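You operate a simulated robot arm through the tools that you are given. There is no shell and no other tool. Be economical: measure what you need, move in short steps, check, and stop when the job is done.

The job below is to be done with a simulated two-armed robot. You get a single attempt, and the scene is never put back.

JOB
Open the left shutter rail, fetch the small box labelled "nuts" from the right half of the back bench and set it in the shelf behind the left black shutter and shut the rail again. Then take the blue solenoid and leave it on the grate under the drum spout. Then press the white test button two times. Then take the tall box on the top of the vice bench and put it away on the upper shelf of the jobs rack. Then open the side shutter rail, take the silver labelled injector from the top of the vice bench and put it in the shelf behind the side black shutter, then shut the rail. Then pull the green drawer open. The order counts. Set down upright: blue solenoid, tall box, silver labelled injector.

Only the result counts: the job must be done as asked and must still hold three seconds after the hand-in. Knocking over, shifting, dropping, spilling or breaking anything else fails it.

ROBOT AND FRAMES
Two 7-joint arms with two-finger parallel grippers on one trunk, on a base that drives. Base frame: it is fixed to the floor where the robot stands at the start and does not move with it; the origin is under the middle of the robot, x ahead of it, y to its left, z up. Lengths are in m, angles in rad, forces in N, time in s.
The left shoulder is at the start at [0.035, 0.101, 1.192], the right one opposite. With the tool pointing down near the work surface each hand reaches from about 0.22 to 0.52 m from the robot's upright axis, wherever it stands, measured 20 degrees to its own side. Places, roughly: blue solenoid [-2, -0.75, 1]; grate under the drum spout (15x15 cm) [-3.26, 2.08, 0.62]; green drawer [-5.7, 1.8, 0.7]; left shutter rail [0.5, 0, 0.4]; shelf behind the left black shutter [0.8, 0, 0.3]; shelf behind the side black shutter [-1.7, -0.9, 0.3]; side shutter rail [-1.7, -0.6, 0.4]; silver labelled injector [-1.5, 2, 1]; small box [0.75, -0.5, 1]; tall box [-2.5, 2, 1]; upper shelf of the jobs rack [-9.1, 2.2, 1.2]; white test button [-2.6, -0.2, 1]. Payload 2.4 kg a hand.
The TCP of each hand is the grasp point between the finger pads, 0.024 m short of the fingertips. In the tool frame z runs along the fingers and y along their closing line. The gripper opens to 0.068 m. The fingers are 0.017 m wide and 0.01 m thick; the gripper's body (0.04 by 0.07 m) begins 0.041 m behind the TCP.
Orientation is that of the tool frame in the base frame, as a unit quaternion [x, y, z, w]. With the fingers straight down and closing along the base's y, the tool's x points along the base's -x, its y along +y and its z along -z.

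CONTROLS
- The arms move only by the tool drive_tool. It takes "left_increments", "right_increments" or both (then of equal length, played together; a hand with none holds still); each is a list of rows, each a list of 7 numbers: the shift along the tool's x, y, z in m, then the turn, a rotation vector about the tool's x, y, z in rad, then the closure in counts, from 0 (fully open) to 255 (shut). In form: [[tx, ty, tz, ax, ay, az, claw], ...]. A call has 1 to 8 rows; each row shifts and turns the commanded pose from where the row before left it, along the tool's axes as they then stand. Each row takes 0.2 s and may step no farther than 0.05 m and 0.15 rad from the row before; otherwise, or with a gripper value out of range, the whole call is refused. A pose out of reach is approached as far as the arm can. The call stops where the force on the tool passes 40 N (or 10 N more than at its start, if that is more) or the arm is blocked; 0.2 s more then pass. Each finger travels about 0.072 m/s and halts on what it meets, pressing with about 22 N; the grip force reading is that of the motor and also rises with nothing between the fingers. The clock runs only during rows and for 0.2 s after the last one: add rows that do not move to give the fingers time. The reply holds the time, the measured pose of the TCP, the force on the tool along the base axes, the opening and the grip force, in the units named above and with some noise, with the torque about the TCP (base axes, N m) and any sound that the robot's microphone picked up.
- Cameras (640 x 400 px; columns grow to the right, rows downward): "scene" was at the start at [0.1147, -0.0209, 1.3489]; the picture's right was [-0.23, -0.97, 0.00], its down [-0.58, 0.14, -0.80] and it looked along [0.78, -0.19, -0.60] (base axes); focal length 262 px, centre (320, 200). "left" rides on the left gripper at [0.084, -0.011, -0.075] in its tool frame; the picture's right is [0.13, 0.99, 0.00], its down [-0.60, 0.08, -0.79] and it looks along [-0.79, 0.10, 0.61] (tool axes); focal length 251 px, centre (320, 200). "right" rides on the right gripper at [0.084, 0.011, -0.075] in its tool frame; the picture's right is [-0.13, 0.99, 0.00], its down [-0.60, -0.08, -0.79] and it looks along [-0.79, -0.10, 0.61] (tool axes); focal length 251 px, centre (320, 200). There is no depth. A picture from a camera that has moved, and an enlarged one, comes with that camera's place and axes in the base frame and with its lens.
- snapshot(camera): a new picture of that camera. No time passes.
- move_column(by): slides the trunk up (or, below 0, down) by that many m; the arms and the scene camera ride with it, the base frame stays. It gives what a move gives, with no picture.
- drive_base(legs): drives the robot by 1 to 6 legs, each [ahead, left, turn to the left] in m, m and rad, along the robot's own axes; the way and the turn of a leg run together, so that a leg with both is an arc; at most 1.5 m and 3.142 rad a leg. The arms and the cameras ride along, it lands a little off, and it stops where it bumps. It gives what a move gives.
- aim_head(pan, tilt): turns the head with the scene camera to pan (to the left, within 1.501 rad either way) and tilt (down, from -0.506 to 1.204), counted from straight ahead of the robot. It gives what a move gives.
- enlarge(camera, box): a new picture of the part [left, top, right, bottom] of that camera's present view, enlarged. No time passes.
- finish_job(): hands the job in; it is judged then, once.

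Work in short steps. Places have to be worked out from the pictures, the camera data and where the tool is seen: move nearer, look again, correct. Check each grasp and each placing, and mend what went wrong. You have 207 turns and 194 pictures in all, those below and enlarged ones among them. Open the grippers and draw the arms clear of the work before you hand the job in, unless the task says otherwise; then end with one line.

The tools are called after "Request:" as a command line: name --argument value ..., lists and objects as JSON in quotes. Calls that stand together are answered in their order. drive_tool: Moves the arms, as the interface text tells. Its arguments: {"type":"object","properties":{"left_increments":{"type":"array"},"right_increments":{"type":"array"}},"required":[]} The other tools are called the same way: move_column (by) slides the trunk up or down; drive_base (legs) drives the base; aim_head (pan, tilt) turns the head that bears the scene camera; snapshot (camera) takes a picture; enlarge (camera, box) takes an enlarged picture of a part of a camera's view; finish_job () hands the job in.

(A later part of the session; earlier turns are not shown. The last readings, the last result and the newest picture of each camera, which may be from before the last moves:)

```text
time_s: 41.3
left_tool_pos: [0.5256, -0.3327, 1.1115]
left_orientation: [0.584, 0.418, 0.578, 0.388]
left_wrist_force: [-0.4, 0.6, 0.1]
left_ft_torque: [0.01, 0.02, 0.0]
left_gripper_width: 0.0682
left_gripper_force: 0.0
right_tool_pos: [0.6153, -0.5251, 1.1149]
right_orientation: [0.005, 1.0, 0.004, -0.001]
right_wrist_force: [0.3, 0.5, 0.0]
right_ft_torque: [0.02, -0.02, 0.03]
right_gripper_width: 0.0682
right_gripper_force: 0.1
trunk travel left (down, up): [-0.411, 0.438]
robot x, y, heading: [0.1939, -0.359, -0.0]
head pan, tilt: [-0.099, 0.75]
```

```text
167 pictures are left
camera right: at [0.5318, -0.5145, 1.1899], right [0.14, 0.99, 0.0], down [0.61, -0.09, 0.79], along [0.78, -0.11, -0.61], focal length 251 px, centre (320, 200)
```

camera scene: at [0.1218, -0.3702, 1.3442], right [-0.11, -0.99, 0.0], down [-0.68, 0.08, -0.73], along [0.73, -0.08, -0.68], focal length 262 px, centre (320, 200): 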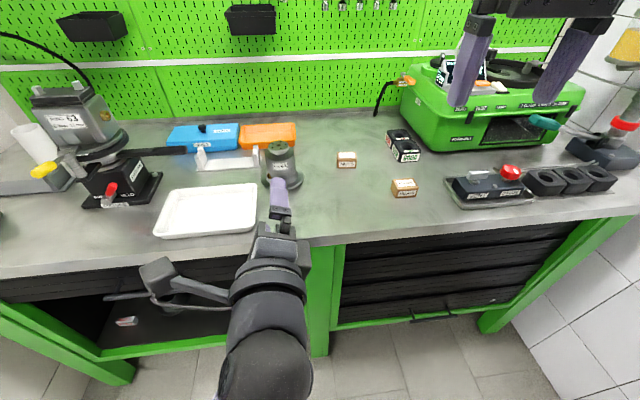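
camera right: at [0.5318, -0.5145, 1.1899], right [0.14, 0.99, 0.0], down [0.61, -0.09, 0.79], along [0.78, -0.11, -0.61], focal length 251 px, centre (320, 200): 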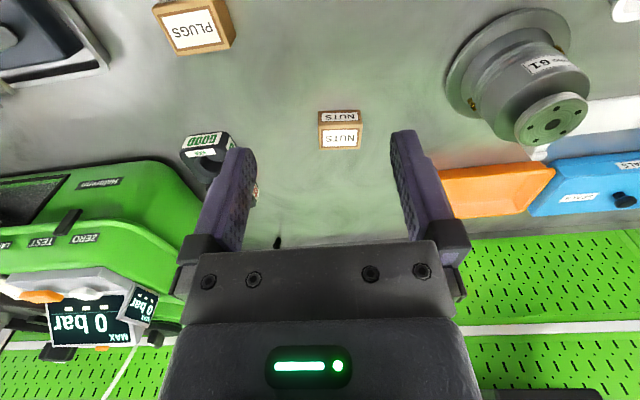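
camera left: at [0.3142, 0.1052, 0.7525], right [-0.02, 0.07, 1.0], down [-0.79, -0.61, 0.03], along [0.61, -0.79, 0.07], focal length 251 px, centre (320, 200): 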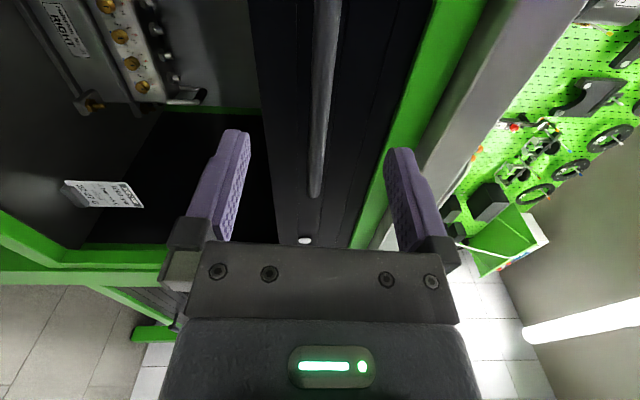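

Box measures about 4×5.4×3.5 cm at [0.735, -0.517, 0.918]. I pitch the right tool 0.7 rad forward (helps placing it in the low shelf), then approach.

Request:
drive_tool --right_increments '[[0, 0, 0, 0, -0.14, 0, 0], [0, 0, 0, 0, -0.14, 0, 0], [0, 0, 0, 0, -0.14, 0, 0], [0, 0, 0, 0, -0.14, 0, 0], [0, 0, 0, 0, -0.14, 0, 0], [0.015, 0.004, 0.04, 0, 0, 0, 0], [0.015, 0.004, 0.04, 0, 0, 0, 0], [0, 0, 0.03, 0, 0, 0, 0]]'

Request:
snapshot --camera "right"

Request:
snapshot --camera "scene"

```text
time_s: 43.1
left_tool_pos: [0.5261, -0.3308, 1.1106]
left_orientation: [0.584, 0.417, 0.579, 0.388]
left_wrist_force: [-0.1, 0.5, 0.6]
left_ft_torque: [0.04, 0.02, 0.01]
left_gripper_width: 0.0675
left_gripper_force: 0.0
right_tool_pos: [0.6587, -0.5168, 1.0123]
right_orientation: [0.003, 0.94, 0.001, 0.342]
right_wrist_force: [0.3, 0.4, 0.1]
right_ft_torque: [-0.02, 0.03, 0.01]
right_gripper_width: 0.0677
right_gripper_force: 0.2
trunk travel left (down, up): [-0.411, 0.438]
robot x, y, heading: [0.1928, -0.3572, 0.001]
head pan, tilt: [-0.099, 0.75]
```

```text
166 pictures are left
camera right: at [0.5472, -0.5061, 1.0157], right [0.11, 0.99, 0.09], down [-0.05, -0.08, 1.0], along [0.99, -0.11, 0.04], focal length 251 px, centre (320, 200)
```

right: 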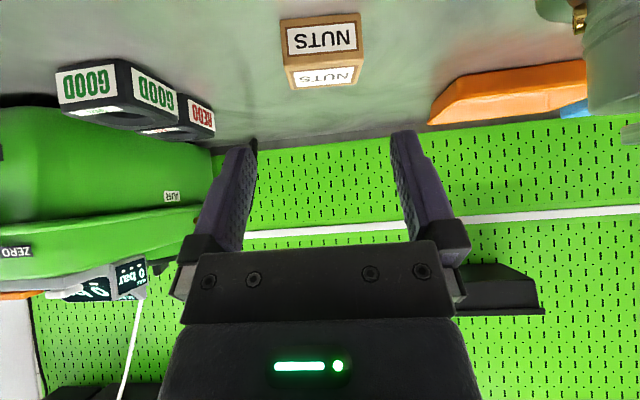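

```text
165 pictures are left
camera scene: at [0.3024, -0.37, 1.3442], right [-0.1, -0.99, 0.0], down [-0.68, 0.07, -0.73], along [0.73, -0.07, -0.68], focal length 262 px, centre (320, 200)
```

scene: 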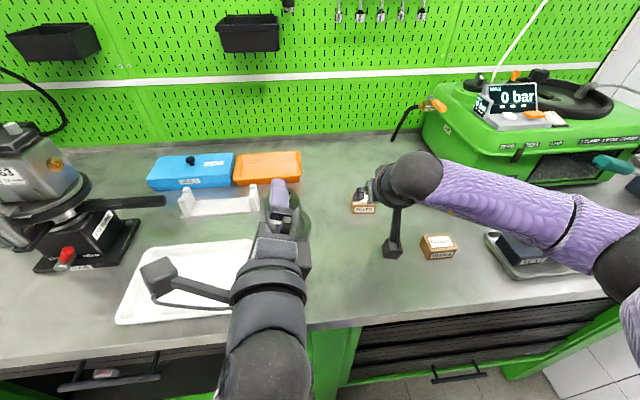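

Box: x 0.715–0.755, y −0.518, top z 0.934. I advance 0.108 along the tool and grasp.

Request:
drive_tool --right_increments '[[0, 0, 0.04, 0, 0, 0, 0], [0, 0, 0.04, 0, 0, 0, 0], [0, 0, 0.027, 0, 0, 0, 0], [0, 0, 0, 0, 0, 0, 0], [0, 0, 0, 0, 0, 0, 255], [0, 0, 0, 0, 0, 0, 255], [0, 0, 0, 0, 0, 0, 255]]'

Request:
snapshot --camera "right"

```text
time_s: 44.7
left_tool_pos: [0.5248, -0.3313, 1.1119]
left_orientation: [0.584, 0.417, 0.578, 0.388]
left_wrist_force: [0.1, -0.3, 0.0]
left_ft_torque: [0.02, 0.0, 0.03]
left_gripper_width: 0.068
left_gripper_force: 0.0
right_tool_pos: [0.7272, -0.5186, 0.9304]
right_orientation: [0.005, 0.94, 0.001, 0.341]
right_wrist_force: [-0.1, 0.1, -0.2]
right_ft_torque: [-0.06, -0.02, 0.03]
right_gripper_width: 0.0544
right_gripper_force: 21.5
trunk travel left (down, up): [-0.411, 0.438]
robot x, y, heading: [0.1914, -0.3624, 0.001]
head pan, tilt: [-0.099, 0.75]
```

```text
164 pictures are left
camera right: at [0.6149, -0.5073, 0.934], right [0.11, 0.99, 0.09], down [-0.05, -0.08, 1.0], along [0.99, -0.11, 0.04], focal length 251 px, centre (320, 200)
```

right: 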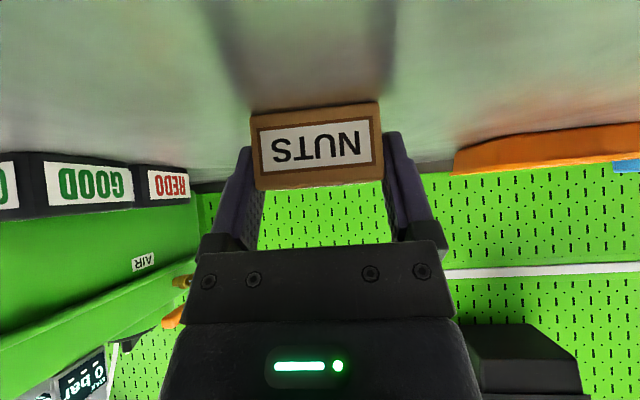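

Held at 0.0544 m. I lift it and back the robot out.

Request:
drive_tool --right_increments '[[-0.0258, 0, -0.0306, 0, 0, 0, 255], [-0.0258, 0, -0.0306, 0, 0, 0, 255], [-0.0258, 0, -0.0306, 0, 0, 0, 255], [-0.0258, 0, -0.0306, 0, 0, 0, 255]]'

Request:
drive_base --legs '[[-0.45, 0, 0]]'

Request:
snapshot --camera "scene"

```text
time_s: 45.7
left_tool_pos: [0.5245, -0.3308, 1.1116]
left_orientation: [0.584, 0.417, 0.579, 0.387]
left_wrist_force: [-0.8, 0.5, 0.5]
left_ft_torque: [0.01, 0.02, -0.01]
left_gripper_width: 0.068
left_gripper_force: 0.0
right_tool_pos: [0.7282, -0.5197, 1.089]
right_orientation: [0.005, 0.94, 0.0, 0.341]
right_wrist_force: [0.4, -0.8, 0.7]
right_ft_torque: [-0.02, 0.01, 0.01]
right_gripper_width: 0.0545
right_gripper_force: 21.6
trunk travel left (down, up): [-0.411, 0.438]
robot x, y, heading: [0.1946, -0.3594, -0.002]
head pan, tilt: [-0.099, 0.75]
```

```text
time_s: 48.7
left_tool_pos: [0.0779, -0.3111, 1.1121]
left_orientation: [0.577, 0.426, 0.586, 0.378]
left_wrist_force: [-0.2, -0.8, -0.2]
left_ft_torque: [0.0, -0.04, 0.03]
left_gripper_width: 0.068
left_gripper_force: 0.0
right_tool_pos: [0.2885, -0.4921, 1.0883]
right_orientation: [-0.012, 0.94, 0.007, 0.342]
right_wrist_force: [1.0, 0.3, -1.0]
right_ft_torque: [0.0, 0.01, 0.03]
right_gripper_width: 0.0545
right_gripper_force: 22.3
trunk travel left (down, up): [-0.411, 0.438]
robot x, y, heading: [-0.2535, -0.353, 0.031]
head pan, tilt: [-0.099, 0.75]
stopped in leg 1: the robot was blocked; the commanded pose is now the measured one
```

```text
163 pictures are left
camera scene: at [-0.1425, -0.3573, 1.3442], right [-0.07, -1.0, 0.0], down [-0.68, 0.05, -0.73], along [0.73, -0.05, -0.68], focal length 262 px, centre (320, 200)
```

scene: 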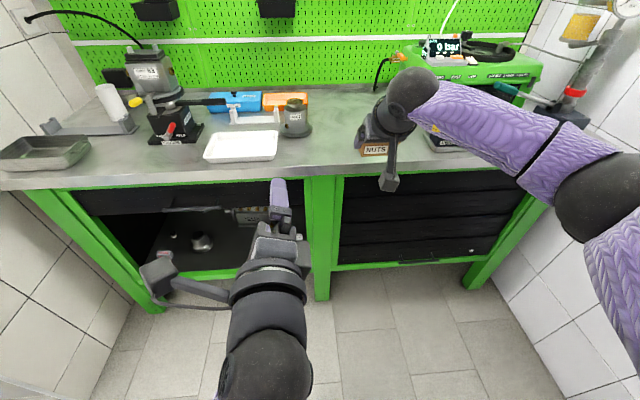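

The drive bumped something. I look to the right and rear-right.

Request:
aim_head --pan -1.5 --tilt 0.6

Request:
snapshot --camera "scene"

```text
time_s: 50.2
left_tool_pos: [0.0786, -0.3119, 1.1111]
left_orientation: [0.577, 0.426, 0.586, 0.378]
left_wrist_force: [0.1, 0.4, 0.4]
left_ft_torque: [0.02, -0.04, -0.01]
left_gripper_width: 0.068
left_gripper_force: 0.0
right_tool_pos: [0.29, -0.4914, 1.0889]
right_orientation: [-0.011, 0.94, 0.006, 0.341]
right_wrist_force: [0.8, -0.5, -0.5]
right_ft_torque: [0.02, 0.03, -0.01]
right_gripper_width: 0.0545
right_gripper_force: 22.6
trunk travel left (down, up): [-0.411, 0.438]
robot x, y, heading: [-0.2588, -0.3516, 0.036]
head pan, tilt: [-1.499, 0.6]
```

```text
162 pictures are left
camera scene: at [-0.2159, -0.4396, 1.3571], right [-0.99, -0.1, 0.0], down [-0.06, 0.56, -0.82], along [0.09, -0.82, -0.57], focal length 262 px, centre (320, 200)
```

scene: 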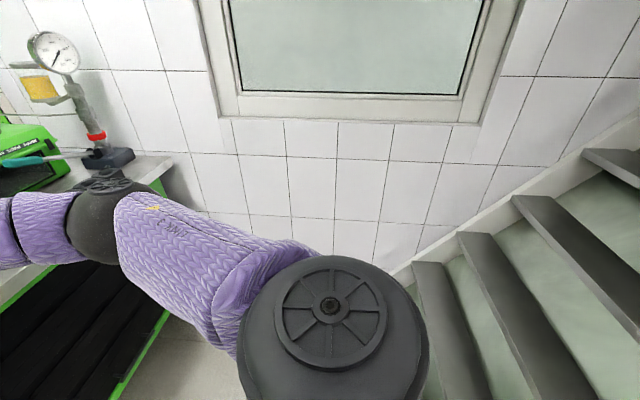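

It's a fixed staircase; nothing loose there. I shift left in front of the open shelf, straighten the heading, and retract the left arm.

Request:
drive_base --legs '[[0.05, 0, -0.03], [0, 0.45, 0]]'

Request:
drive_tool --left_increments '[[0, 0, -0.04, 0, 0, 0, 0], [0, 0, -0.04, 0, 0, 0, 0], [0, 0, -0.04, 0, 0, 0, 0], [0, 0, 0, 0, 0, 0, 0]]'

Request:
aim_head --pan 0 --tilt 0.8

Request:
snapshot --camera "scene"

```text
time_s: 53.4
left_tool_pos: [0.1243, 0.1266, 1.1115]
left_orientation: [0.578, 0.424, 0.584, 0.381]
left_wrist_force: [0.2, 0.1, 0.2]
left_ft_torque: [0.03, 0.0, 0.01]
left_gripper_width: 0.0681
left_gripper_force: 0.1
right_tool_pos: [0.3314, -0.0567, 1.0893]
right_orientation: [-0.007, 0.94, 0.005, 0.341]
right_wrist_force: [-0.3, 0.9, -0.7]
right_ft_torque: [-0.01, 0.04, 0.01]
right_gripper_width: 0.0545
right_gripper_force: 22.5
trunk travel left (down, up): [-0.411, 0.438]
robot x, y, heading: [-0.2124, 0.0883, 0.025]
head pan, tilt: [-1.499, 0.6]
```

```text
time_s: 54.0
left_tool_pos: [0.0873, 0.1151, 1.1647]
left_orientation: [0.505, 0.37, 0.661, 0.413]
left_wrist_force: [-0.5, -0.6, -0.4]
left_ft_torque: [0.02, 0.02, 0.04]
left_gripper_width: 0.068
left_gripper_force: 0.0
left hand out of reach, approached as far as the arm can: row 1, 2
right_tool_pos: [0.3321, -0.0565, 1.0892]
right_orientation: [-0.006, 0.94, 0.004, 0.341]
right_wrist_force: [0.9, -0.5, 0.2]
right_ft_torque: [-0.01, 0.0, 0.01]
right_gripper_width: 0.0545
right_gripper_force: 22.0
trunk travel left (down, up): [-0.411, 0.438]
robot x, y, heading: [-0.2107, 0.0884, 0.022]
head pan, tilt: [-1.499, 0.6]
stopped in row 2 (left hand): the arm was blocked; the commanded pose is now the measured one
```

```text
time_s: 55.6
left_tool_pos: [0.0872, 0.1148, 1.1644]
left_orientation: [0.505, 0.369, 0.661, 0.415]
left_wrist_force: [-0.4, -0.5, 0.8]
left_ft_torque: [-0.03, 0.0, 0.0]
left_gripper_width: 0.0682
left_gripper_force: 0.2
right_tool_pos: [0.3329, -0.057, 1.0893]
right_orientation: [-0.006, 0.94, 0.005, 0.342]
right_wrist_force: [0.1, -0.2, -0.9]
right_ft_torque: [-0.02, 0.03, -0.01]
right_gripper_width: 0.0547
right_gripper_force: 21.9
trunk travel left (down, up): [-0.411, 0.438]
robot x, y, heading: [-0.2116, 0.0883, 0.018]
head pan, tilt: [0.0, 0.799]
```

```text
161 pictures are left
camera scene: at [-0.1, 0.0903, 1.3402], right [0.02, -1.0, 0.0], down [-0.72, -0.02, -0.7], along [0.7, 0.02, -0.72], focal length 262 px, centre (320, 200)
```

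scene: 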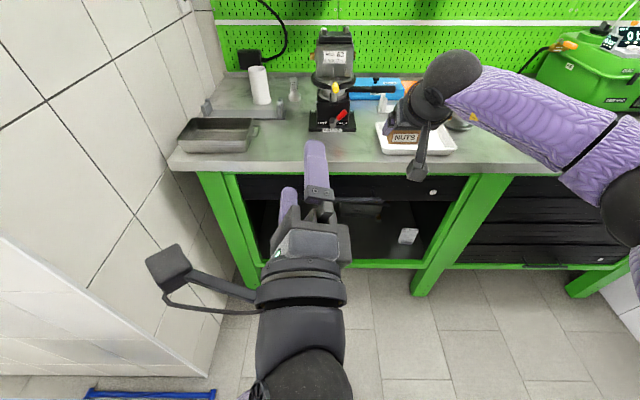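

I lower the trunk here (both hands clear of the bench front), watching for self-contact.

Request:
move_column --by -0.39

Request:
snapshot --camera "scene"

```text
time_s: 59.3
left_tool_pos: [0.1463, 0.1206, 0.7154]
left_orientation: [0.576, 0.378, 0.63, 0.359]
left_wrist_force: [-1.3, -0.3, -0.5]
left_ft_torque: [0.02, -0.02, 0.01]
left_gripper_width: 0.0681
left_gripper_force: 0.1
right_tool_pos: [0.3331, -0.0583, 0.7015]
right_orientation: [-0.007, 0.939, 0.005, 0.343]
right_wrist_force: [0.7, 0.0, 0.0]
right_ft_torque: [0.03, 0.02, 0.02]
right_gripper_width: 0.0543
right_gripper_force: 21.7
trunk travel left (down, up): [-0.021, 0.828]
robot x, y, heading: [-0.2104, 0.0872, 0.02]
head pan, tilt: [0.0, 0.799]
```

```text
160 pictures are left
camera scene: at [-0.0002, 0.0926, 0.9442], right [0.02, -1.0, 0.0], down [-0.72, -0.02, -0.7], along [0.7, 0.02, -0.72], focal length 262 px, centre (320, 200)
```

scene: 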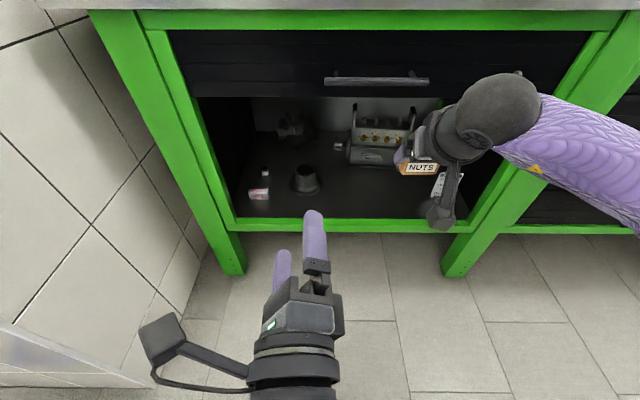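

The shelf floor is about z≈0.33, with free space around [0.62, -0.08]. I lower both hands to opening height before driving in.

Request:
drive_tool --left_increments '[[-0.018, -0.0356, -0.002, 0, 0, 0, 0], [-0.018, -0.0356, -0.002, 0, 0, 0, 0], [-0.018, -0.0356, -0.002, 0, 0, 0, 0], [-0.018, -0.0356, -0.002, 0, 0, 0, 0], [0, 0, 0, 0, 0, 0, 0], [0, 0, 0, 0, 0, 0, 0]]' --right_increments '[[0.0258, 0, 0.0306, 0, 0, 0, 255], [0.0258, 0, 0.0306, 0, 0, 0, 255], [0.0258, 0, 0.0306, 0, 0, 0, 255], [0.0258, 0, 0.0306, 0, 0, 0, 255], [0.0258, 0, 0.0306, 0, 0, 0, 255], [0.0258, 0, 0.0306, 0, 0, 0, 255]]'

Request:
snapshot --camera "right"

```text
time_s: 59.7
left_tool_pos: [0.151, 0.1191, 0.7167]
left_orientation: [0.545, 0.385, 0.638, 0.384]
left_wrist_force: [0.1, -0.7, 0.1]
left_ft_torque: [0.01, -0.02, -0.02]
left_gripper_width: 0.068
left_gripper_force: 0.1
right_tool_pos: [0.3332, -0.0556, 0.6792]
right_orientation: [-0.006, 0.94, 0.005, 0.342]
right_wrist_force: [0.3, -0.4, -0.4]
right_ft_torque: [0.0, 0.0, -0.01]
right_gripper_width: 0.0544
right_gripper_force: 22.0
trunk travel left (down, up): [-0.021, 0.828]
robot x, y, heading: [-0.2067, 0.087, 0.02]
head pan, tilt: [0.0, 0.799]
stopped in row 1 (left hand): the arm was blocked; the commanded pose is now the measured one
```

```text
159 pictures are left
camera right: at [0.2208, -0.0476, 0.6823], right [0.08, 0.99, 0.09], down [-0.05, -0.08, 1.0], along [1.0, -0.09, 0.04], focal length 251 px, centre (320, 200)
```

right: 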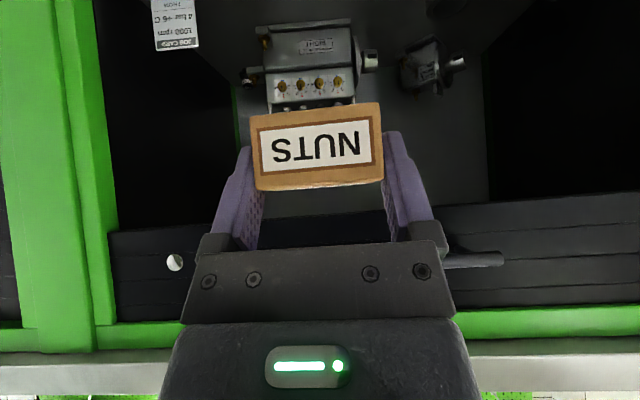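

The left arm blocks at its close-in limit. I lower the right alone, and move the left out forward first, then down.

Request:
drive_tool --right_increments '[[0.0258, 0, 0.0306, 0, 0, 0, 255], [0.0258, 0, 0.0306, 0, 0, 0, 255], [0.0258, 0, 0.0306, 0, 0, 0, 255], [0.0258, 0, 0.0306, 0, 0, 0, 255], [0.0258, 0, 0.0306, 0, 0, 0, 255], [0, 0, 0, 0, 0, 0, 255]]'

Request:
drive_tool --left_increments '[[0, 0, 0.04, 0, 0, 0, 0], [0, 0, 0.04, 0, 0, -0.1, 0], [-0.018, -0.0356, 0, 0, 0, -0.1, 0], [-0.018, -0.0356, 0, 0, 0, -0.1, 0], [-0.01, -0.038, 0, 0, 0, -0.1, 0], [-0.005, -0.038, 0, 0, 0, -0.1, 0], [0, -0.04, 0, 0, 0, 0, 0]]'

```text
time_s: 61.1
left_tool_pos: [0.1515, 0.1189, 0.7167]
left_orientation: [0.546, 0.384, 0.637, 0.385]
left_wrist_force: [0.5, 0.1, -0.7]
left_ft_torque: [0.01, -0.03, -0.03]
left_gripper_width: 0.0683
left_gripper_force: 0.0
right_tool_pos: [0.333, -0.0513, 0.4754]
right_orientation: [-0.007, 0.94, 0.006, 0.342]
right_wrist_force: [0.0, 0.0, -0.2]
right_ft_torque: [-0.01, 0.02, 0.0]
right_gripper_width: 0.0542
right_gripper_force: 21.6
trunk travel left (down, up): [-0.021, 0.828]
robot x, y, heading: [-0.2108, 0.0907, 0.018]
head pan, tilt: [0.0, 0.799]
```

```text
time_s: 61.7
left_tool_pos: [0.1913, 0.1266, 0.6437]
left_orientation: [0.617, 0.414, 0.575, 0.341]
left_wrist_force: [-0.3, 0.3, -1.1]
left_ft_torque: [0.0, 0.0, -0.02]
left_gripper_width: 0.0679
left_gripper_force: 0.0
right_tool_pos: [0.3323, -0.0531, 0.4759]
right_orientation: [-0.006, 0.94, 0.005, 0.342]
right_wrist_force: [0.1, -0.5, -0.5]
right_ft_torque: [0.0, 0.04, 0.03]
right_gripper_width: 0.0546
right_gripper_force: 21.5
trunk travel left (down, up): [-0.021, 0.828]
robot x, y, heading: [-0.2098, 0.0898, 0.02]
head pan, tilt: [0.0, 0.799]
stopped in row 2 (left hand): the arm was blocked; the commanded pose is now the measured one
```

Left hand is now at z 0.64, low enough to pass under the raised rail. I drive forward 0.15 and look.

Request:
drive_base --legs '[[0.16, 0, -0.02]]'

Request:
snapshot --camera "scene"

Request:
snapshot --camera "right"

```text
time_s: 63.1
left_tool_pos: [0.3552, 0.1222, 0.642]
left_orientation: [0.623, 0.407, 0.572, 0.345]
left_wrist_force: [0.5, 0.2, -0.4]
left_ft_torque: [-0.01, 0.01, 0.03]
left_gripper_width: 0.0678
left_gripper_force: 0.1
right_tool_pos: [0.4937, -0.0612, 0.4773]
right_orientation: [0.002, 0.94, 0.002, 0.342]
right_wrist_force: [0.1, 0.8, -0.8]
right_ft_torque: [-0.02, 0.02, -0.03]
right_gripper_width: 0.0545
right_gripper_force: 21.9
trunk travel left (down, up): [-0.021, 0.828]
robot x, y, heading: [-0.0488, 0.0919, 0.004]
head pan, tilt: [0.0, 0.799]
```

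```text
158 pictures are left
camera scene: at [0.1635, 0.0909, 0.9439], right [0.0, -1.0, 0.0], down [-0.72, 0.0, -0.7], along [0.7, 0.0, -0.72], focal length 262 px, centre (320, 200)
```

scene: 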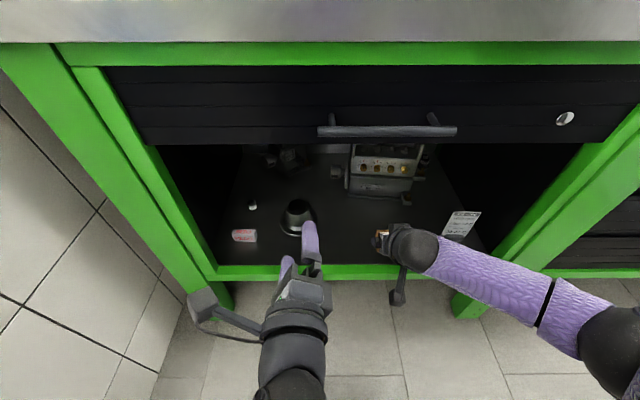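

```text
157 pictures are left
camera right: at [0.3821, -0.0495, 0.4802], right [0.1, 0.99, 0.09], down [-0.05, -0.08, 1.0], along [0.99, -0.11, 0.04], focal length 251 px, centre (320, 200)
```

right: 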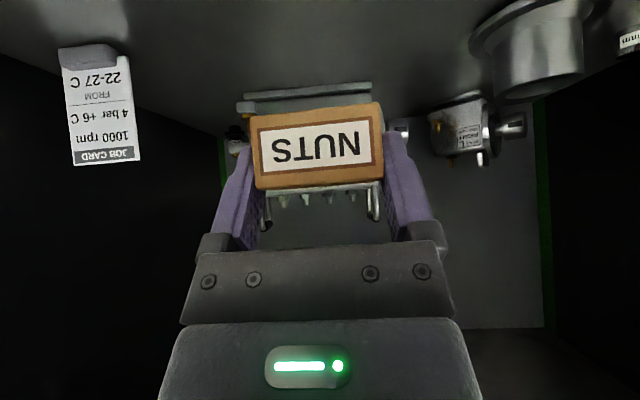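

Floor looks to be z≈0.30, with the beam a little higher; I'll place deeper at x≈0.68. Drive in another 0.18.

Request:
drive_base --legs '[[0.18, 0, 0]]'

Request:
snapshot --camera "scene"

Request:
snapshot --camera "right"

```text
time_s: 64.6
left_tool_pos: [0.5342, 0.1241, 0.6412]
left_orientation: [0.623, 0.408, 0.572, 0.344]
left_wrist_force: [0.6, -0.6, 0.0]
left_ft_torque: [0.02, 0.03, 0.01]
left_gripper_width: 0.0679
left_gripper_force: 0.0
right_tool_pos: [0.673, -0.0568, 0.477]
right_orientation: [0.001, 0.94, 0.003, 0.342]
right_wrist_force: [0.0, -0.3, 0.0]
right_ft_torque: [-0.01, -0.03, -0.01]
right_gripper_width: 0.0547
right_gripper_force: 22.3
trunk travel left (down, up): [-0.021, 0.828]
robot x, y, heading: [0.1309, 0.0893, 0.008]
head pan, tilt: [0.0, 0.799]
```

```text
156 pictures are left
camera scene: at [0.3424, 0.0927, 0.9438], right [0.01, -1.0, 0.0], down [-0.72, -0.01, -0.7], along [0.7, 0.01, -0.72], focal length 262 px, centre (320, 200)
```

scene: 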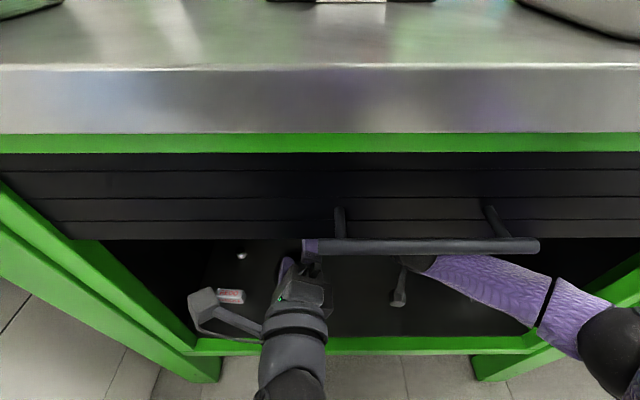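

```text
155 pictures are left
camera right: at [0.5614, -0.0469, 0.4801], right [0.1, 0.99, 0.09], down [-0.05, -0.08, 1.0], along [0.99, -0.1, 0.04], focal length 251 px, centre (320, 200)
```

right: 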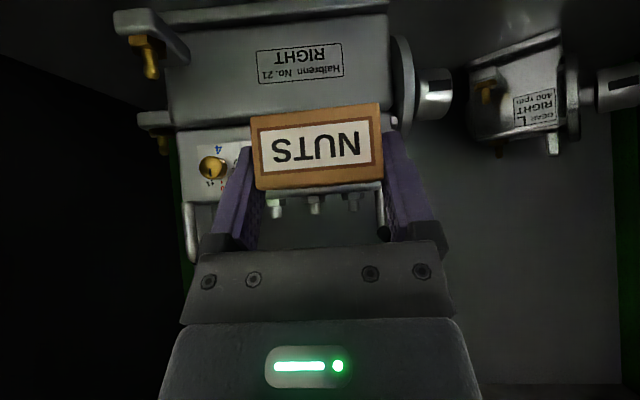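

The pump body is ~0.13 m beyond the box; space is fine. I lower 0.11 m.

Request:
drive_tool --right_increments '[[0.0258, 0, 0.0306, 0, 0, 0, 255], [0.0258, 0, 0.0306, 0, 0, 0, 255], [0.0193, 0, 0.023, 0, 0, 0, 255], [0, 0, 0, 0, 0, 0, 255]]'

Request:
snapshot --camera "right"

```text
time_s: 65.6
left_tool_pos: [0.5326, 0.1235, 0.6403]
left_orientation: [0.623, 0.408, 0.571, 0.344]
left_wrist_force: [0.2, 0.7, -0.2]
left_ft_torque: [-0.04, 0.01, -0.02]
left_gripper_width: 0.068
left_gripper_force: 0.0
right_tool_pos: [0.6778, -0.0531, 0.3676]
right_orientation: [-0.001, 0.94, 0.004, 0.341]
right_wrist_force: [0.4, 0.0, 0.5]
right_ft_torque: [-0.03, 0.01, -0.01]
right_gripper_width: 0.0545
right_gripper_force: 21.4
trunk travel left (down, up): [-0.021, 0.828]
robot x, y, heading: [0.1333, 0.0891, 0.005]
head pan, tilt: [0.0, 0.799]
```

```text
154 pictures are left
camera right: at [0.5666, -0.0425, 0.3705], right [0.1, 0.99, 0.09], down [-0.05, -0.08, 1.0], along [0.99, -0.1, 0.04], focal length 251 px, centre (320, 200)
```

right: 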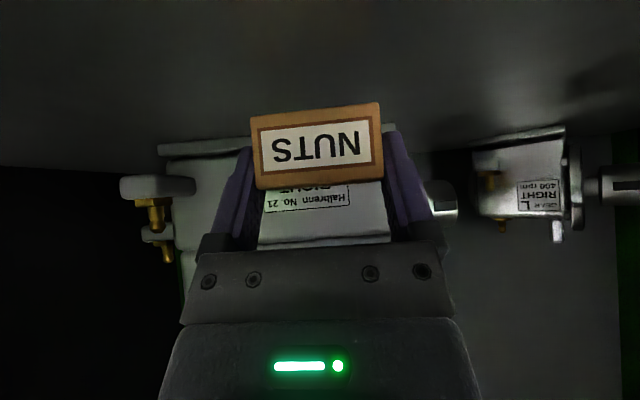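

Floor seems near z≈0.33, so the box bottom is almost down. I lower in small steps watching force.

Request:
drive_tool --right_increments '[[0.0026, 0, 0.0031, 0, 0, 0, 255], [0.0026, 0, 0.0031, 0, 0, 0, 255], [0, 0, 0, 0, 0, 0, 255]]'

Request:
enlarge --camera "right" --box '[140, 40, 500, 265]'

```text
time_s: 66.4
left_tool_pos: [0.5321, 0.1239, 0.6392]
left_orientation: [0.623, 0.408, 0.571, 0.345]
left_wrist_force: [-0.8, -0.1, 0.0]
left_ft_torque: [0.01, 0.01, -0.01]
left_gripper_width: 0.0679
left_gripper_force: 0.0
right_tool_pos: [0.6763, -0.0539, 0.3592]
right_orientation: [0.001, 0.94, 0.002, 0.342]
right_wrist_force: [0.6, -0.6, -0.3]
right_ft_torque: [0.01, 0.03, -0.04]
right_gripper_width: 0.0545
right_gripper_force: 22.0
trunk travel left (down, up): [-0.021, 0.828]
robot x, y, heading: [0.131, 0.0908, 0.009]
head pan, tilt: [0.0, 0.799]
```

```text
1.78 times, centred on (320, 152) of right
camera zoom: at [0.5638, -0.0447, 0.3617], right [0.1, 0.99, 0.09], down [-0.05, -0.08, 1.0], along [0.99, -0.1, 0.04], focal length 447 px, centre (320, 284)
```

zoom: 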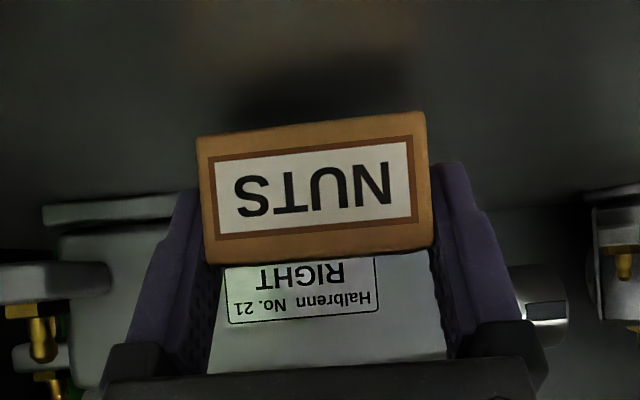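

Still a gap by the shadow. Continue down slowly.

Request:
drive_tool --right_increments '[[0.0032, 0, 0.0038, 0, 0, 0, 255], [0.0032, 0, 0.0038, 0, 0, 0, 255], [0.0032, 0, 0.0038, 0, 0, 0, 255], [0, 0, 0, 0, 0, 0, 255]]'

Request:
enlarge --camera "right" --box '[140, 40, 500, 265]'

```text
time_s: 67.4
left_tool_pos: [0.5325, 0.1259, 0.6418]
left_orientation: [0.623, 0.408, 0.572, 0.344]
left_wrist_force: [0.1, -0.3, -0.7]
left_ft_torque: [-0.01, -0.01, 0.03]
left_gripper_width: 0.0679
left_gripper_force: 0.1
right_tool_pos: [0.6721, -0.0557, 0.3481]
right_orientation: [0.001, 0.939, 0.002, 0.343]
right_wrist_force: [9.3, 0.4, 21.1]
right_ft_torque: [-0.11, -0.2, 0.04]
right_gripper_width: 0.0547
right_gripper_force: 21.8
right hand out of reach, approached as far as the arm can: row 3
trunk travel left (down, up): [-0.021, 0.828]
robot x, y, heading: [0.1335, 0.0951, 0.005]
head pan, tilt: [0.0, 0.799]
```

```text
1.78 times, centred on (320, 152) of right
camera zoom: at [0.56, -0.0455, 0.3502], right [0.1, 0.99, 0.09], down [-0.05, -0.08, 1.0], along [0.99, -0.1, 0.04], focal length 447 px, centre (320, 284)
```

zoom: 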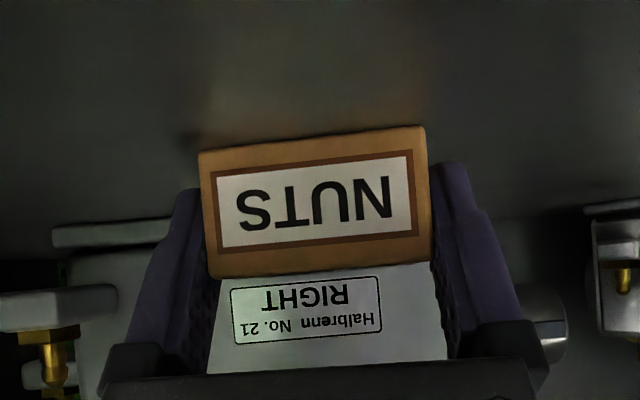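

Contact with the floor (21 N). I release and withdraw along the tool.

Request:
drive_tool --right_increments '[[-0.0013, 0, -0.0015, 0, 0, 0, 255], [0, 0, 0, 0, 0, 0, 0], [0, 0, 0, 0, 0, 0, 0], [0, 0, -0.03, 0, 0, 0, 0], [0, 0, -0.04, 0, 0, 0, 0], [0, 0, -0.03, 0, 0, 0, 0], [0, 0, 0, 0, 0, 0, 0]]'

Request:
snapshot --camera "right"

```text
time_s: 69.0
left_tool_pos: [0.5314, 0.1247, 0.6409]
left_orientation: [0.623, 0.41, 0.571, 0.344]
left_wrist_force: [0.3, 0.2, 0.3]
left_ft_torque: [0.01, -0.04, -0.02]
left_gripper_width: 0.0678
left_gripper_force: 0.1
right_tool_pos: [0.6736, -0.0549, 0.3507]
right_orientation: [0.001, 0.94, 0.002, 0.342]
right_wrist_force: [-0.4, 1.1, 0.3]
right_ft_torque: [0.03, 0.0, -0.03]
right_gripper_width: 0.068
right_gripper_force: 0.1
right hand out of reach, approached as far as the arm can: row 4, 5, 6
trunk travel left (down, up): [-0.021, 0.828]
robot x, y, heading: [0.1308, 0.0916, 0.005]
head pan, tilt: [0.0, 0.799]
```

```text
151 pictures are left
camera right: at [0.5608, -0.0444, 0.3529], right [0.1, 0.99, 0.09], down [-0.05, -0.08, 1.0], along [0.99, -0.1, 0.04], focal length 251 px, centre (320, 200)
```

right: 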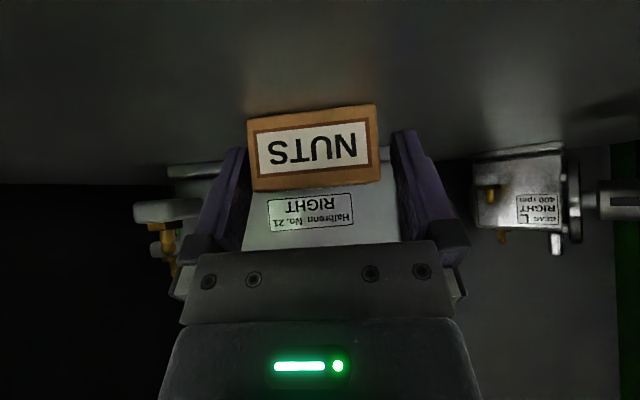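

The arm cannot retreat along that line; the fingers are open and clear, so I lift straight up instead.

Request:
drive_tool --right_increments '[[-0.0258, 0, -0.0306, 0, 0, 0, 0], [-0.0258, 0, -0.0306, 0, 0, 0, 0], [0, 0, 0, 0, 0, 0, 0]]'

Request:
snapshot --camera "right"

```text
time_s: 69.8
left_tool_pos: [0.5322, 0.1239, 0.6406]
left_orientation: [0.623, 0.41, 0.571, 0.343]
left_wrist_force: [0.7, 0.2, -0.5]
left_ft_torque: [0.0, 0.04, -0.01]
left_gripper_width: 0.0679
left_gripper_force: 0.0
right_tool_pos: [0.7155, -0.0438, 0.4009]
right_orientation: [0.0, 0.94, 0.002, 0.342]
right_wrist_force: [0.2, 1.3, 0.3]
right_ft_torque: [0.02, 0.0, 0.01]
right_gripper_width: 0.0683
right_gripper_force: 0.2
right hand out of reach, approached as far as the arm can: row 1, 2
trunk travel left (down, up): [-0.021, 0.828]
robot x, y, heading: [0.1328, 0.0921, 0.006]
head pan, tilt: [0.0, 0.799]
```

```text
150 pictures are left
camera right: at [0.6042, -0.0331, 0.4035], right [0.1, 0.99, 0.09], down [-0.05, -0.08, 1.0], along [0.99, -0.1, 0.04], focal length 251 px, centre (320, 200)
```

right: 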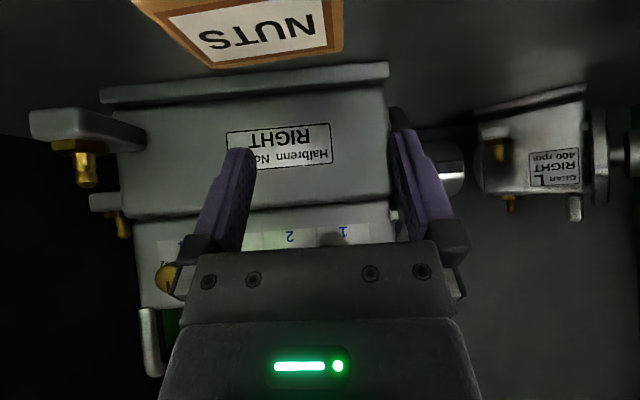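

The hand is clear above the box (which stands fine). I raise the trunk 3 cm and back out straight.

Request:
move_column --by 0.03

Request:
drive_base --legs '[[-0.4, 0, 0]]'

Request:
snapshot --camera "scene"

```text
time_s: 70.6
left_tool_pos: [0.5351, 0.1255, 0.6663]
left_orientation: [0.624, 0.408, 0.572, 0.341]
left_wrist_force: [-3.8, -6.8, -12.0]
left_ft_torque: [0.38, -0.47, 0.1]
left_gripper_width: 0.0617
left_gripper_force: 0.0
right_tool_pos: [0.7126, -0.0426, 0.4294]
right_orientation: [0.0, 0.937, 0.004, 0.348]
right_wrist_force: [-1.4, -0.2, 0.3]
right_ft_torque: [0.01, -0.01, -0.03]
right_gripper_width: 0.0679
right_gripper_force: 0.1
trunk travel left (down, up): [-0.051, 0.798]
robot x, y, heading: [0.131, 0.0899, 0.008]
head pan, tilt: [0.0, 0.799]
```

```text
time_s: 73.1
left_tool_pos: [0.1273, 0.1219, 0.668]
left_orientation: [0.623, 0.408, 0.573, 0.343]
left_wrist_force: [-0.1, -0.1, -0.6]
left_ft_torque: [-0.02, -0.02, -0.02]
left_gripper_width: 0.0679
left_gripper_force: 0.0
right_tool_pos: [0.3074, -0.0459, 0.4309]
right_orientation: [0.0, 0.937, 0.003, 0.349]
right_wrist_force: [-0.5, -0.1, -0.6]
right_ft_torque: [0.01, 0.0, -0.01]
right_gripper_width: 0.0683
right_gripper_force: 0.1
trunk travel left (down, up): [-0.051, 0.798]
robot x, y, heading: [-0.2709, 0.0906, 0.012]
head pan, tilt: [0.0, 0.799]
```

```text
149 pictures are left
camera scene: at [-0.0739, 0.0896, 0.9727], right [0.01, -1.0, 0.0], down [-0.72, -0.01, -0.7], along [0.7, 0.01, -0.72], focal length 262 px, centre (320, 200)
```

scene: 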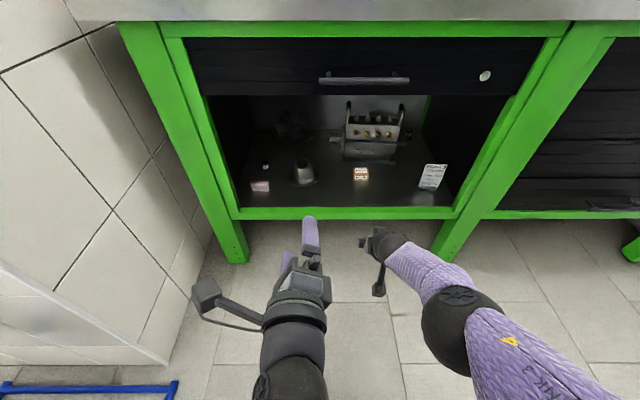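

Box stands well in the shelf. Now close the shutter: raise the trunk, raise the right arm clear, and re-level the left gripper to grip the bar.

Request:
enlarge --camera "scene" --box '[220, 80, 480, 230]'

Request:
move_column --by 0.36

Request:
drive_tool --right_increments '[[-0.0258, 0, -0.0306, 0, 0, 0, 0], [-0.0258, 0, -0.0306, 0, 0, 0, 0], [-0.0258, 0, -0.0306, 0, 0, 0, 0], [-0.0258, 0, -0.0306, 0, 0, 0, 0], [-0.0258, 0, -0.0306, 0, 0, 0, 0], [-0.0258, 0, -0.0306, 0, 0, 0, 0], [-0.0258, 0, -0.0306, 0, 0, 0, 0]]'

Request:
drive_tool --left_increments '[[0, 0, 0.02, 0, 0, -0.15, 0], [0, 0, 0, 0, 0, -0.15, 0], [0, 0, 0, 0, 0, -0.14, 0], [0, -0.04, 0, 0, 0, 0, 0], [0, -0.04, 0, 0, 0, 0, 0], [0, -0.04, 0, 0, 0, 0, 0], [0, -0.04, 0, 0, 0, 0, 0]]'

```text
2.46 times, centred on (350, 155) of scene
camera zoom: at [-0.0739, 0.0896, 0.9727], right [0.01, -1.0, 0.0], down [-0.72, -0.01, -0.7], along [0.7, 0.01, -0.72], focal length 644 px, centre (246, 311)
```

zoom: 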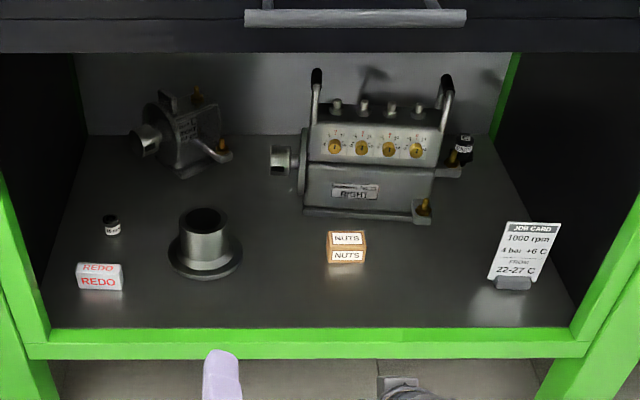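

```text
time_s: 76.6
left_tool_pos: [0.1283, 0.1223, 1.0276]
left_orientation: [0.624, 0.406, 0.573, 0.343]
left_wrist_force: [0.2, 0.4, 0.4]
left_ft_torque: [0.0, 0.01, -0.01]
left_gripper_width: 0.0682
left_gripper_force: 0.1
right_tool_pos: [0.3327, -0.0454, 0.9394]
right_orientation: [0.0, 0.882, 0.004, 0.472]
right_wrist_force: [0.3, 0.5, -0.8]
right_ft_torque: [0.0, -0.02, -0.02]
right_gripper_width: 0.0681
right_gripper_force: 0.1
trunk travel left (down, up): [-0.411, 0.438]
robot x, y, heading: [-0.2767, 0.0898, 0.012]
head pan, tilt: [0.0, 0.799]
```

```text
time_s: 78.2
left_tool_pos: [0.1274, 0.123, 1.0289]
left_orientation: [0.623, 0.408, 0.573, 0.342]
left_wrist_force: [-0.5, -0.4, -0.1]
left_ft_torque: [-0.01, 0.02, 0.01]
left_gripper_width: 0.0683
left_gripper_force: 0.1
right_tool_pos: [0.252, -0.0472, 1.2098]
right_orientation: [0.0, 0.881, 0.004, 0.472]
right_wrist_force: [-0.6, 0.9, -1.0]
right_ft_torque: [-0.01, -0.02, -0.04]
right_gripper_width: 0.0681
right_gripper_force: 0.1
trunk travel left (down, up): [-0.411, 0.438]
robot x, y, heading: [-0.2735, 0.0871, 0.006]
head pan, tilt: [0.0, 0.799]
```

```text
time_s: 79.8
left_tool_pos: [0.1281, 0.1243, 0.8679]
left_orientation: [0.521, 0.534, 0.482, 0.459]
left_wrist_force: [-0.8, 0.1, 0.5]
left_ft_torque: [-0.01, -0.02, -0.04]
left_gripper_width: 0.0679
left_gripper_force: 0.1
right_tool_pos: [0.2528, -0.0478, 1.2078]
right_orientation: [0.0, 0.882, 0.003, 0.472]
right_wrist_force: [0.8, -1.0, -0.2]
right_ft_torque: [0.0, 0.02, 0.02]
right_gripper_width: 0.068
right_gripper_force: 0.0
trunk travel left (down, up): [-0.411, 0.438]
robot x, y, heading: [-0.2721, 0.0875, 0.008]
head pan, tilt: [0.0, 0.799]
```

Left is level at z 0.868. I lower to 0.761 and bring the base in line with the bar.

Request:
drive_tool --left_increments '[[0, -0.04, 0, 0, 0, 0, 0], [0, -0.04, 0, 0, 0, 0, 0], [0, -0.026, 0, 0, 0, 0, 0], [0, 0, 0, 0, 0, 0, 0]]'

Request:
drive_base --legs '[[0, -0.1, 0], [0.26, 0, 0]]'

Request:
snapshot --camera "left"

Request:
snapshot --camera "scene"

```text
time_s: 80.8
left_tool_pos: [0.1114, 0.1312, 0.7761]
left_orientation: [0.519, 0.533, 0.484, 0.46]
left_wrist_force: [0.2, 0.6, 1.2]
left_ft_torque: [-0.02, -0.02, 0.01]
left_gripper_width: 0.0677
left_gripper_force: 0.1
left hand out of reach, approached as far as the arm can: row 3
right_tool_pos: [0.2525, -0.0475, 1.2086]
right_orientation: [0.001, 0.882, 0.003, 0.472]
right_wrist_force: [-0.2, -0.3, -0.4]
right_ft_torque: [0.0, 0.0, 0.0]
right_gripper_width: 0.068
right_gripper_force: 0.1
trunk travel left (down, up): [-0.411, 0.438]
robot x, y, heading: [-0.2767, 0.0906, 0.007]
head pan, tilt: [0.0, 0.799]
```

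```text
time_s: 83.4
left_tool_pos: [0.3702, 0.0357, 0.7755]
left_orientation: [0.519, 0.534, 0.485, 0.46]
left_wrist_force: [0.0, 0.1, 0.1]
left_ft_torque: [-0.03, 0.02, -0.02]
left_gripper_width: 0.0681
left_gripper_force: 0.1
right_tool_pos: [0.5126, -0.1432, 1.2074]
right_orientation: [0.001, 0.882, 0.004, 0.471]
right_wrist_force: [0.5, 0.8, -0.2]
right_ft_torque: [0.0, -0.02, 0.0]
right_gripper_width: 0.0679
right_gripper_force: 0.0
trunk travel left (down, up): [-0.411, 0.438]
robot x, y, heading: [-0.0139, -0.0078, 0.014]
head pan, tilt: [0.0, 0.799]
```

```text
147 pictures are left
camera left: at [0.2911, 0.1163, 0.7756], right [0.1, 0.12, 0.99], down [-0.76, -0.64, 0.16], along [0.65, -0.76, 0.03], focal length 251 px, centre (320, 200)
```

left: 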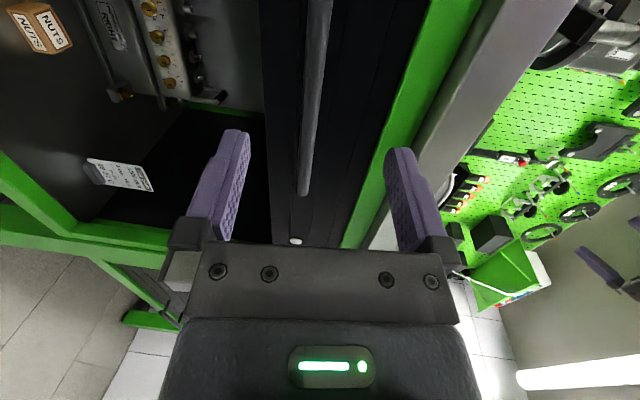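

```text
146 pictures are left
camera scene: at [0.0959, -0.0074, 1.3402], right [0.01, -1.0, 0.0], down [-0.72, -0.01, -0.7], along [0.7, 0.01, -0.72], focal length 262 px, centre (320, 200)
```

scene: 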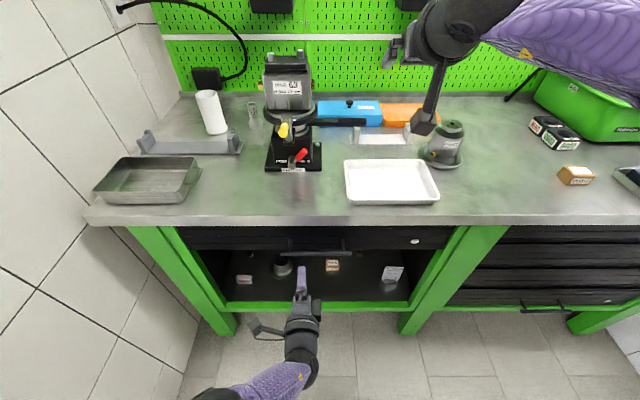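

Bar is at z≈0.765, x≈0.468. I lower the trunk 1 cm and go forward 0.095.

Request:
move_column --by -0.01

Request:
drive_base --legs '[[0.096, 0, -0.01]]'

Request:
snapshot --camera "left"

```text
time_s: 84.0
left_tool_pos: [0.3693, 0.0363, 0.7661]
left_orientation: [0.518, 0.534, 0.484, 0.46]
left_wrist_force: [0.4, -0.3, -0.4]
left_ft_torque: [-0.02, -0.02, 0.0]
left_gripper_width: 0.0681
left_gripper_force: 0.0
right_tool_pos: [0.5119, -0.1437, 1.1985]
right_orientation: [0.001, 0.881, 0.002, 0.473]
right_wrist_force: [0.3, 0.0, 0.0]
right_ft_torque: [-0.02, 0.02, -0.01]
right_gripper_width: 0.0682
right_gripper_force: 0.0
trunk travel left (down, up): [-0.401, 0.448]
robot x, y, heading: [-0.0124, -0.01, 0.009]
head pan, tilt: [0.0, 0.799]
```

```text
time_s: 85.1
left_tool_pos: [0.4664, 0.0313, 0.7654]
left_orientation: [0.522, 0.531, 0.482, 0.462]
left_wrist_force: [0.4, -0.2, 0.6]
left_ft_torque: [0.06, -0.02, -0.03]
left_gripper_width: 0.0682
left_gripper_force: 0.1
right_tool_pos: [0.6066, -0.1477, 1.1976]
right_orientation: [0.005, 0.882, 0.001, 0.472]
right_wrist_force: [0.7, 0.8, 0.1]
right_ft_torque: [0.02, -0.04, 0.0]
right_gripper_width: 0.0681
right_gripper_force: 0.0
trunk travel left (down, up): [-0.401, 0.448]
robot x, y, heading: [0.0783, -0.007, -0.008]
head pan, tilt: [0.0, 0.799]
```

```text
145 pictures are left
camera left: at [0.3881, 0.1132, 0.7655], right [0.1, 0.12, 0.99], down [-0.76, -0.63, 0.16], along [0.64, -0.77, 0.03], focal length 251 px, centre (320, 200)
```

left: 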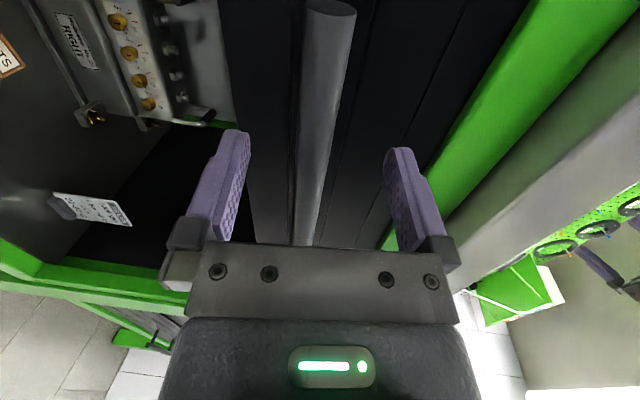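

Fingers straddle the bar. I close on it and retract the right hand from over the bench before lowering.

Request:
drive_tool --left_increments '[[0, 0, 0, 0, 0, 0, 255], [0, 0, 0, 0, 0, 0, 255], [0, 0, 0, 0, 0, 0, 255], [0, 0, 0, 0, 0, 0, 255], [0, 0, 0, 0, 0, 0, 255], [0, 0, 0, 0, 0, 0, 255]]' --right_increments '[[0.025, 0, -0.0374, 0, 0, 0, 0], [0.025, 0, -0.0374, 0, 0, 0, 0], [0.025, 0, -0.0374, 0, 0, 0, 0], [0.025, 0, -0.0374, 0, 0, 0, 0], [0.025, 0, -0.0374, 0, 0, 0, 0], [0, 0, 0, 0, 0, 0, 0]]'

```text
time_s: 86.0
left_tool_pos: [0.465, 0.0311, 0.7618]
left_orientation: [0.526, 0.535, 0.477, 0.458]
left_wrist_force: [11.4, -2.8, -20.4]
left_ft_torque: [-0.63, 0.1, 0.01]
left_gripper_width: 0.0134
left_gripper_force: 33.4
right_tool_pos: [0.4706, -0.1476, 1.1968]
right_orientation: [0.006, 0.882, 0.001, 0.471]
right_wrist_force: [0.2, -0.4, 0.8]
right_ft_torque: [0.03, 0.0, 0.0]
right_gripper_width: 0.0682
right_gripper_force: 0.0
trunk travel left (down, up): [-0.401, 0.448]
robot x, y, heading: [0.0822, -0.0059, -0.002]
head pan, tilt: [0.0, 0.799]
stopped in row 4 (left hand): the force on the tool passed its limit at 44 N (the readings are from after the stop); the commanded pose is now the measured one
```

Gripped. I continue to retract the right hand.

Request:
drive_tool --right_increments '[[0.025, 0, -0.0374, 0, 0, 0, 0], [0.025, 0, -0.0374, 0, 0, 0, 0], [0.012, 0, -0.018, 0, 0, 0, 0], [0, 0, 0, 0, 0, 0, 0]]'

Request:
move_column --by -0.06

```text
time_s: 87.0
left_tool_pos: [0.465, 0.0312, 0.7614]
left_orientation: [0.526, 0.534, 0.477, 0.458]
left_wrist_force: [6.8, -6.1, -31.7]
left_ft_torque: [-0.57, 0.14, 0.07]
left_gripper_width: 0.0135
left_gripper_force: 33.7
right_tool_pos: [0.394, -0.1371, 1.2249]
right_orientation: [0.007, 0.883, 0.0, 0.47]
right_wrist_force: [-0.1, 0.2, 0.3]
right_ft_torque: [0.04, 0.01, -0.04]
right_gripper_width: 0.0679
right_gripper_force: 0.0
right hand out of reach, approached as far as the arm can: row 2, 3
trunk travel left (down, up): [-0.401, 0.448]
robot x, y, heading: [0.0835, -0.0092, 0.001]
head pan, tilt: [0.0, 0.799]
```

```text
time_s: 88.0
left_tool_pos: [0.4651, 0.0313, 0.7016]
left_orientation: [0.526, 0.534, 0.478, 0.459]
left_wrist_force: [14.7, -3.2, -3.7]
left_ft_torque: [-0.51, 0.12, 0.57]
left_gripper_width: 0.0136
left_gripper_force: 33.8
right_tool_pos: [0.398, -0.1389, 1.1607]
right_orientation: [0.006, 0.888, 0.001, 0.459]
right_wrist_force: [0.2, 0.1, 0.3]
right_ft_torque: [0.01, 0.01, -0.01]
right_gripper_width: 0.0679
right_gripper_force: 0.0
trunk travel left (down, up): [-0.341, 0.508]
robot x, y, heading: [0.0795, -0.0079, -0.001]
head pan, tilt: [0.0, 0.799]
```

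Shutter follows. Continue lowering.

Request:
move_column --by -0.12

Request:
snapshot --camera "scene"

```text
time_s: 89.5
left_tool_pos: [0.4635, 0.031, 0.581]
left_orientation: [0.527, 0.533, 0.478, 0.458]
left_wrist_force: [21.8, -4.3, -3.9]
left_ft_torque: [-0.57, 0.08, 0.17]
left_gripper_width: 0.0136
left_gripper_force: 33.7
right_tool_pos: [0.4182, -0.138, 1.0208]
right_orientation: [0.006, 0.904, 0.0, 0.428]
right_wrist_force: [-0.2, -0.8, 0.3]
right_ft_torque: [-0.03, 0.0, 0.04]
right_gripper_width: 0.0682
right_gripper_force: 0.1
trunk travel left (down, up): [-0.221, 0.628]
robot x, y, heading: [0.0824, -0.0104, 0.0]
head pan, tilt: [0.0, 0.799]
```

```text
144 pictures are left
camera scene: at [0.2293, -0.0087, 1.1477], right [0.0, -1.0, 0.0], down [-0.72, 0.0, -0.7], along [0.7, 0.0, -0.72], focal length 262 px, centre (320, 200)
```

scene: 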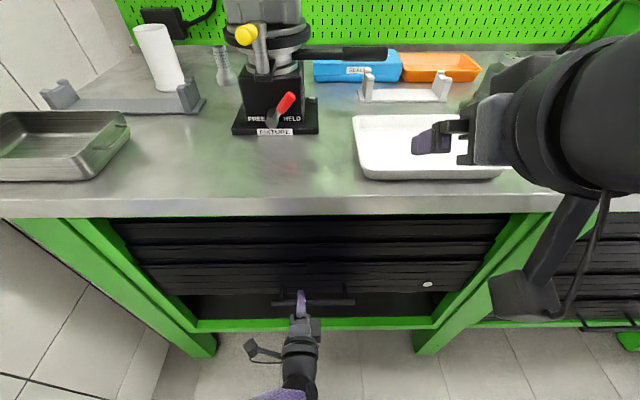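

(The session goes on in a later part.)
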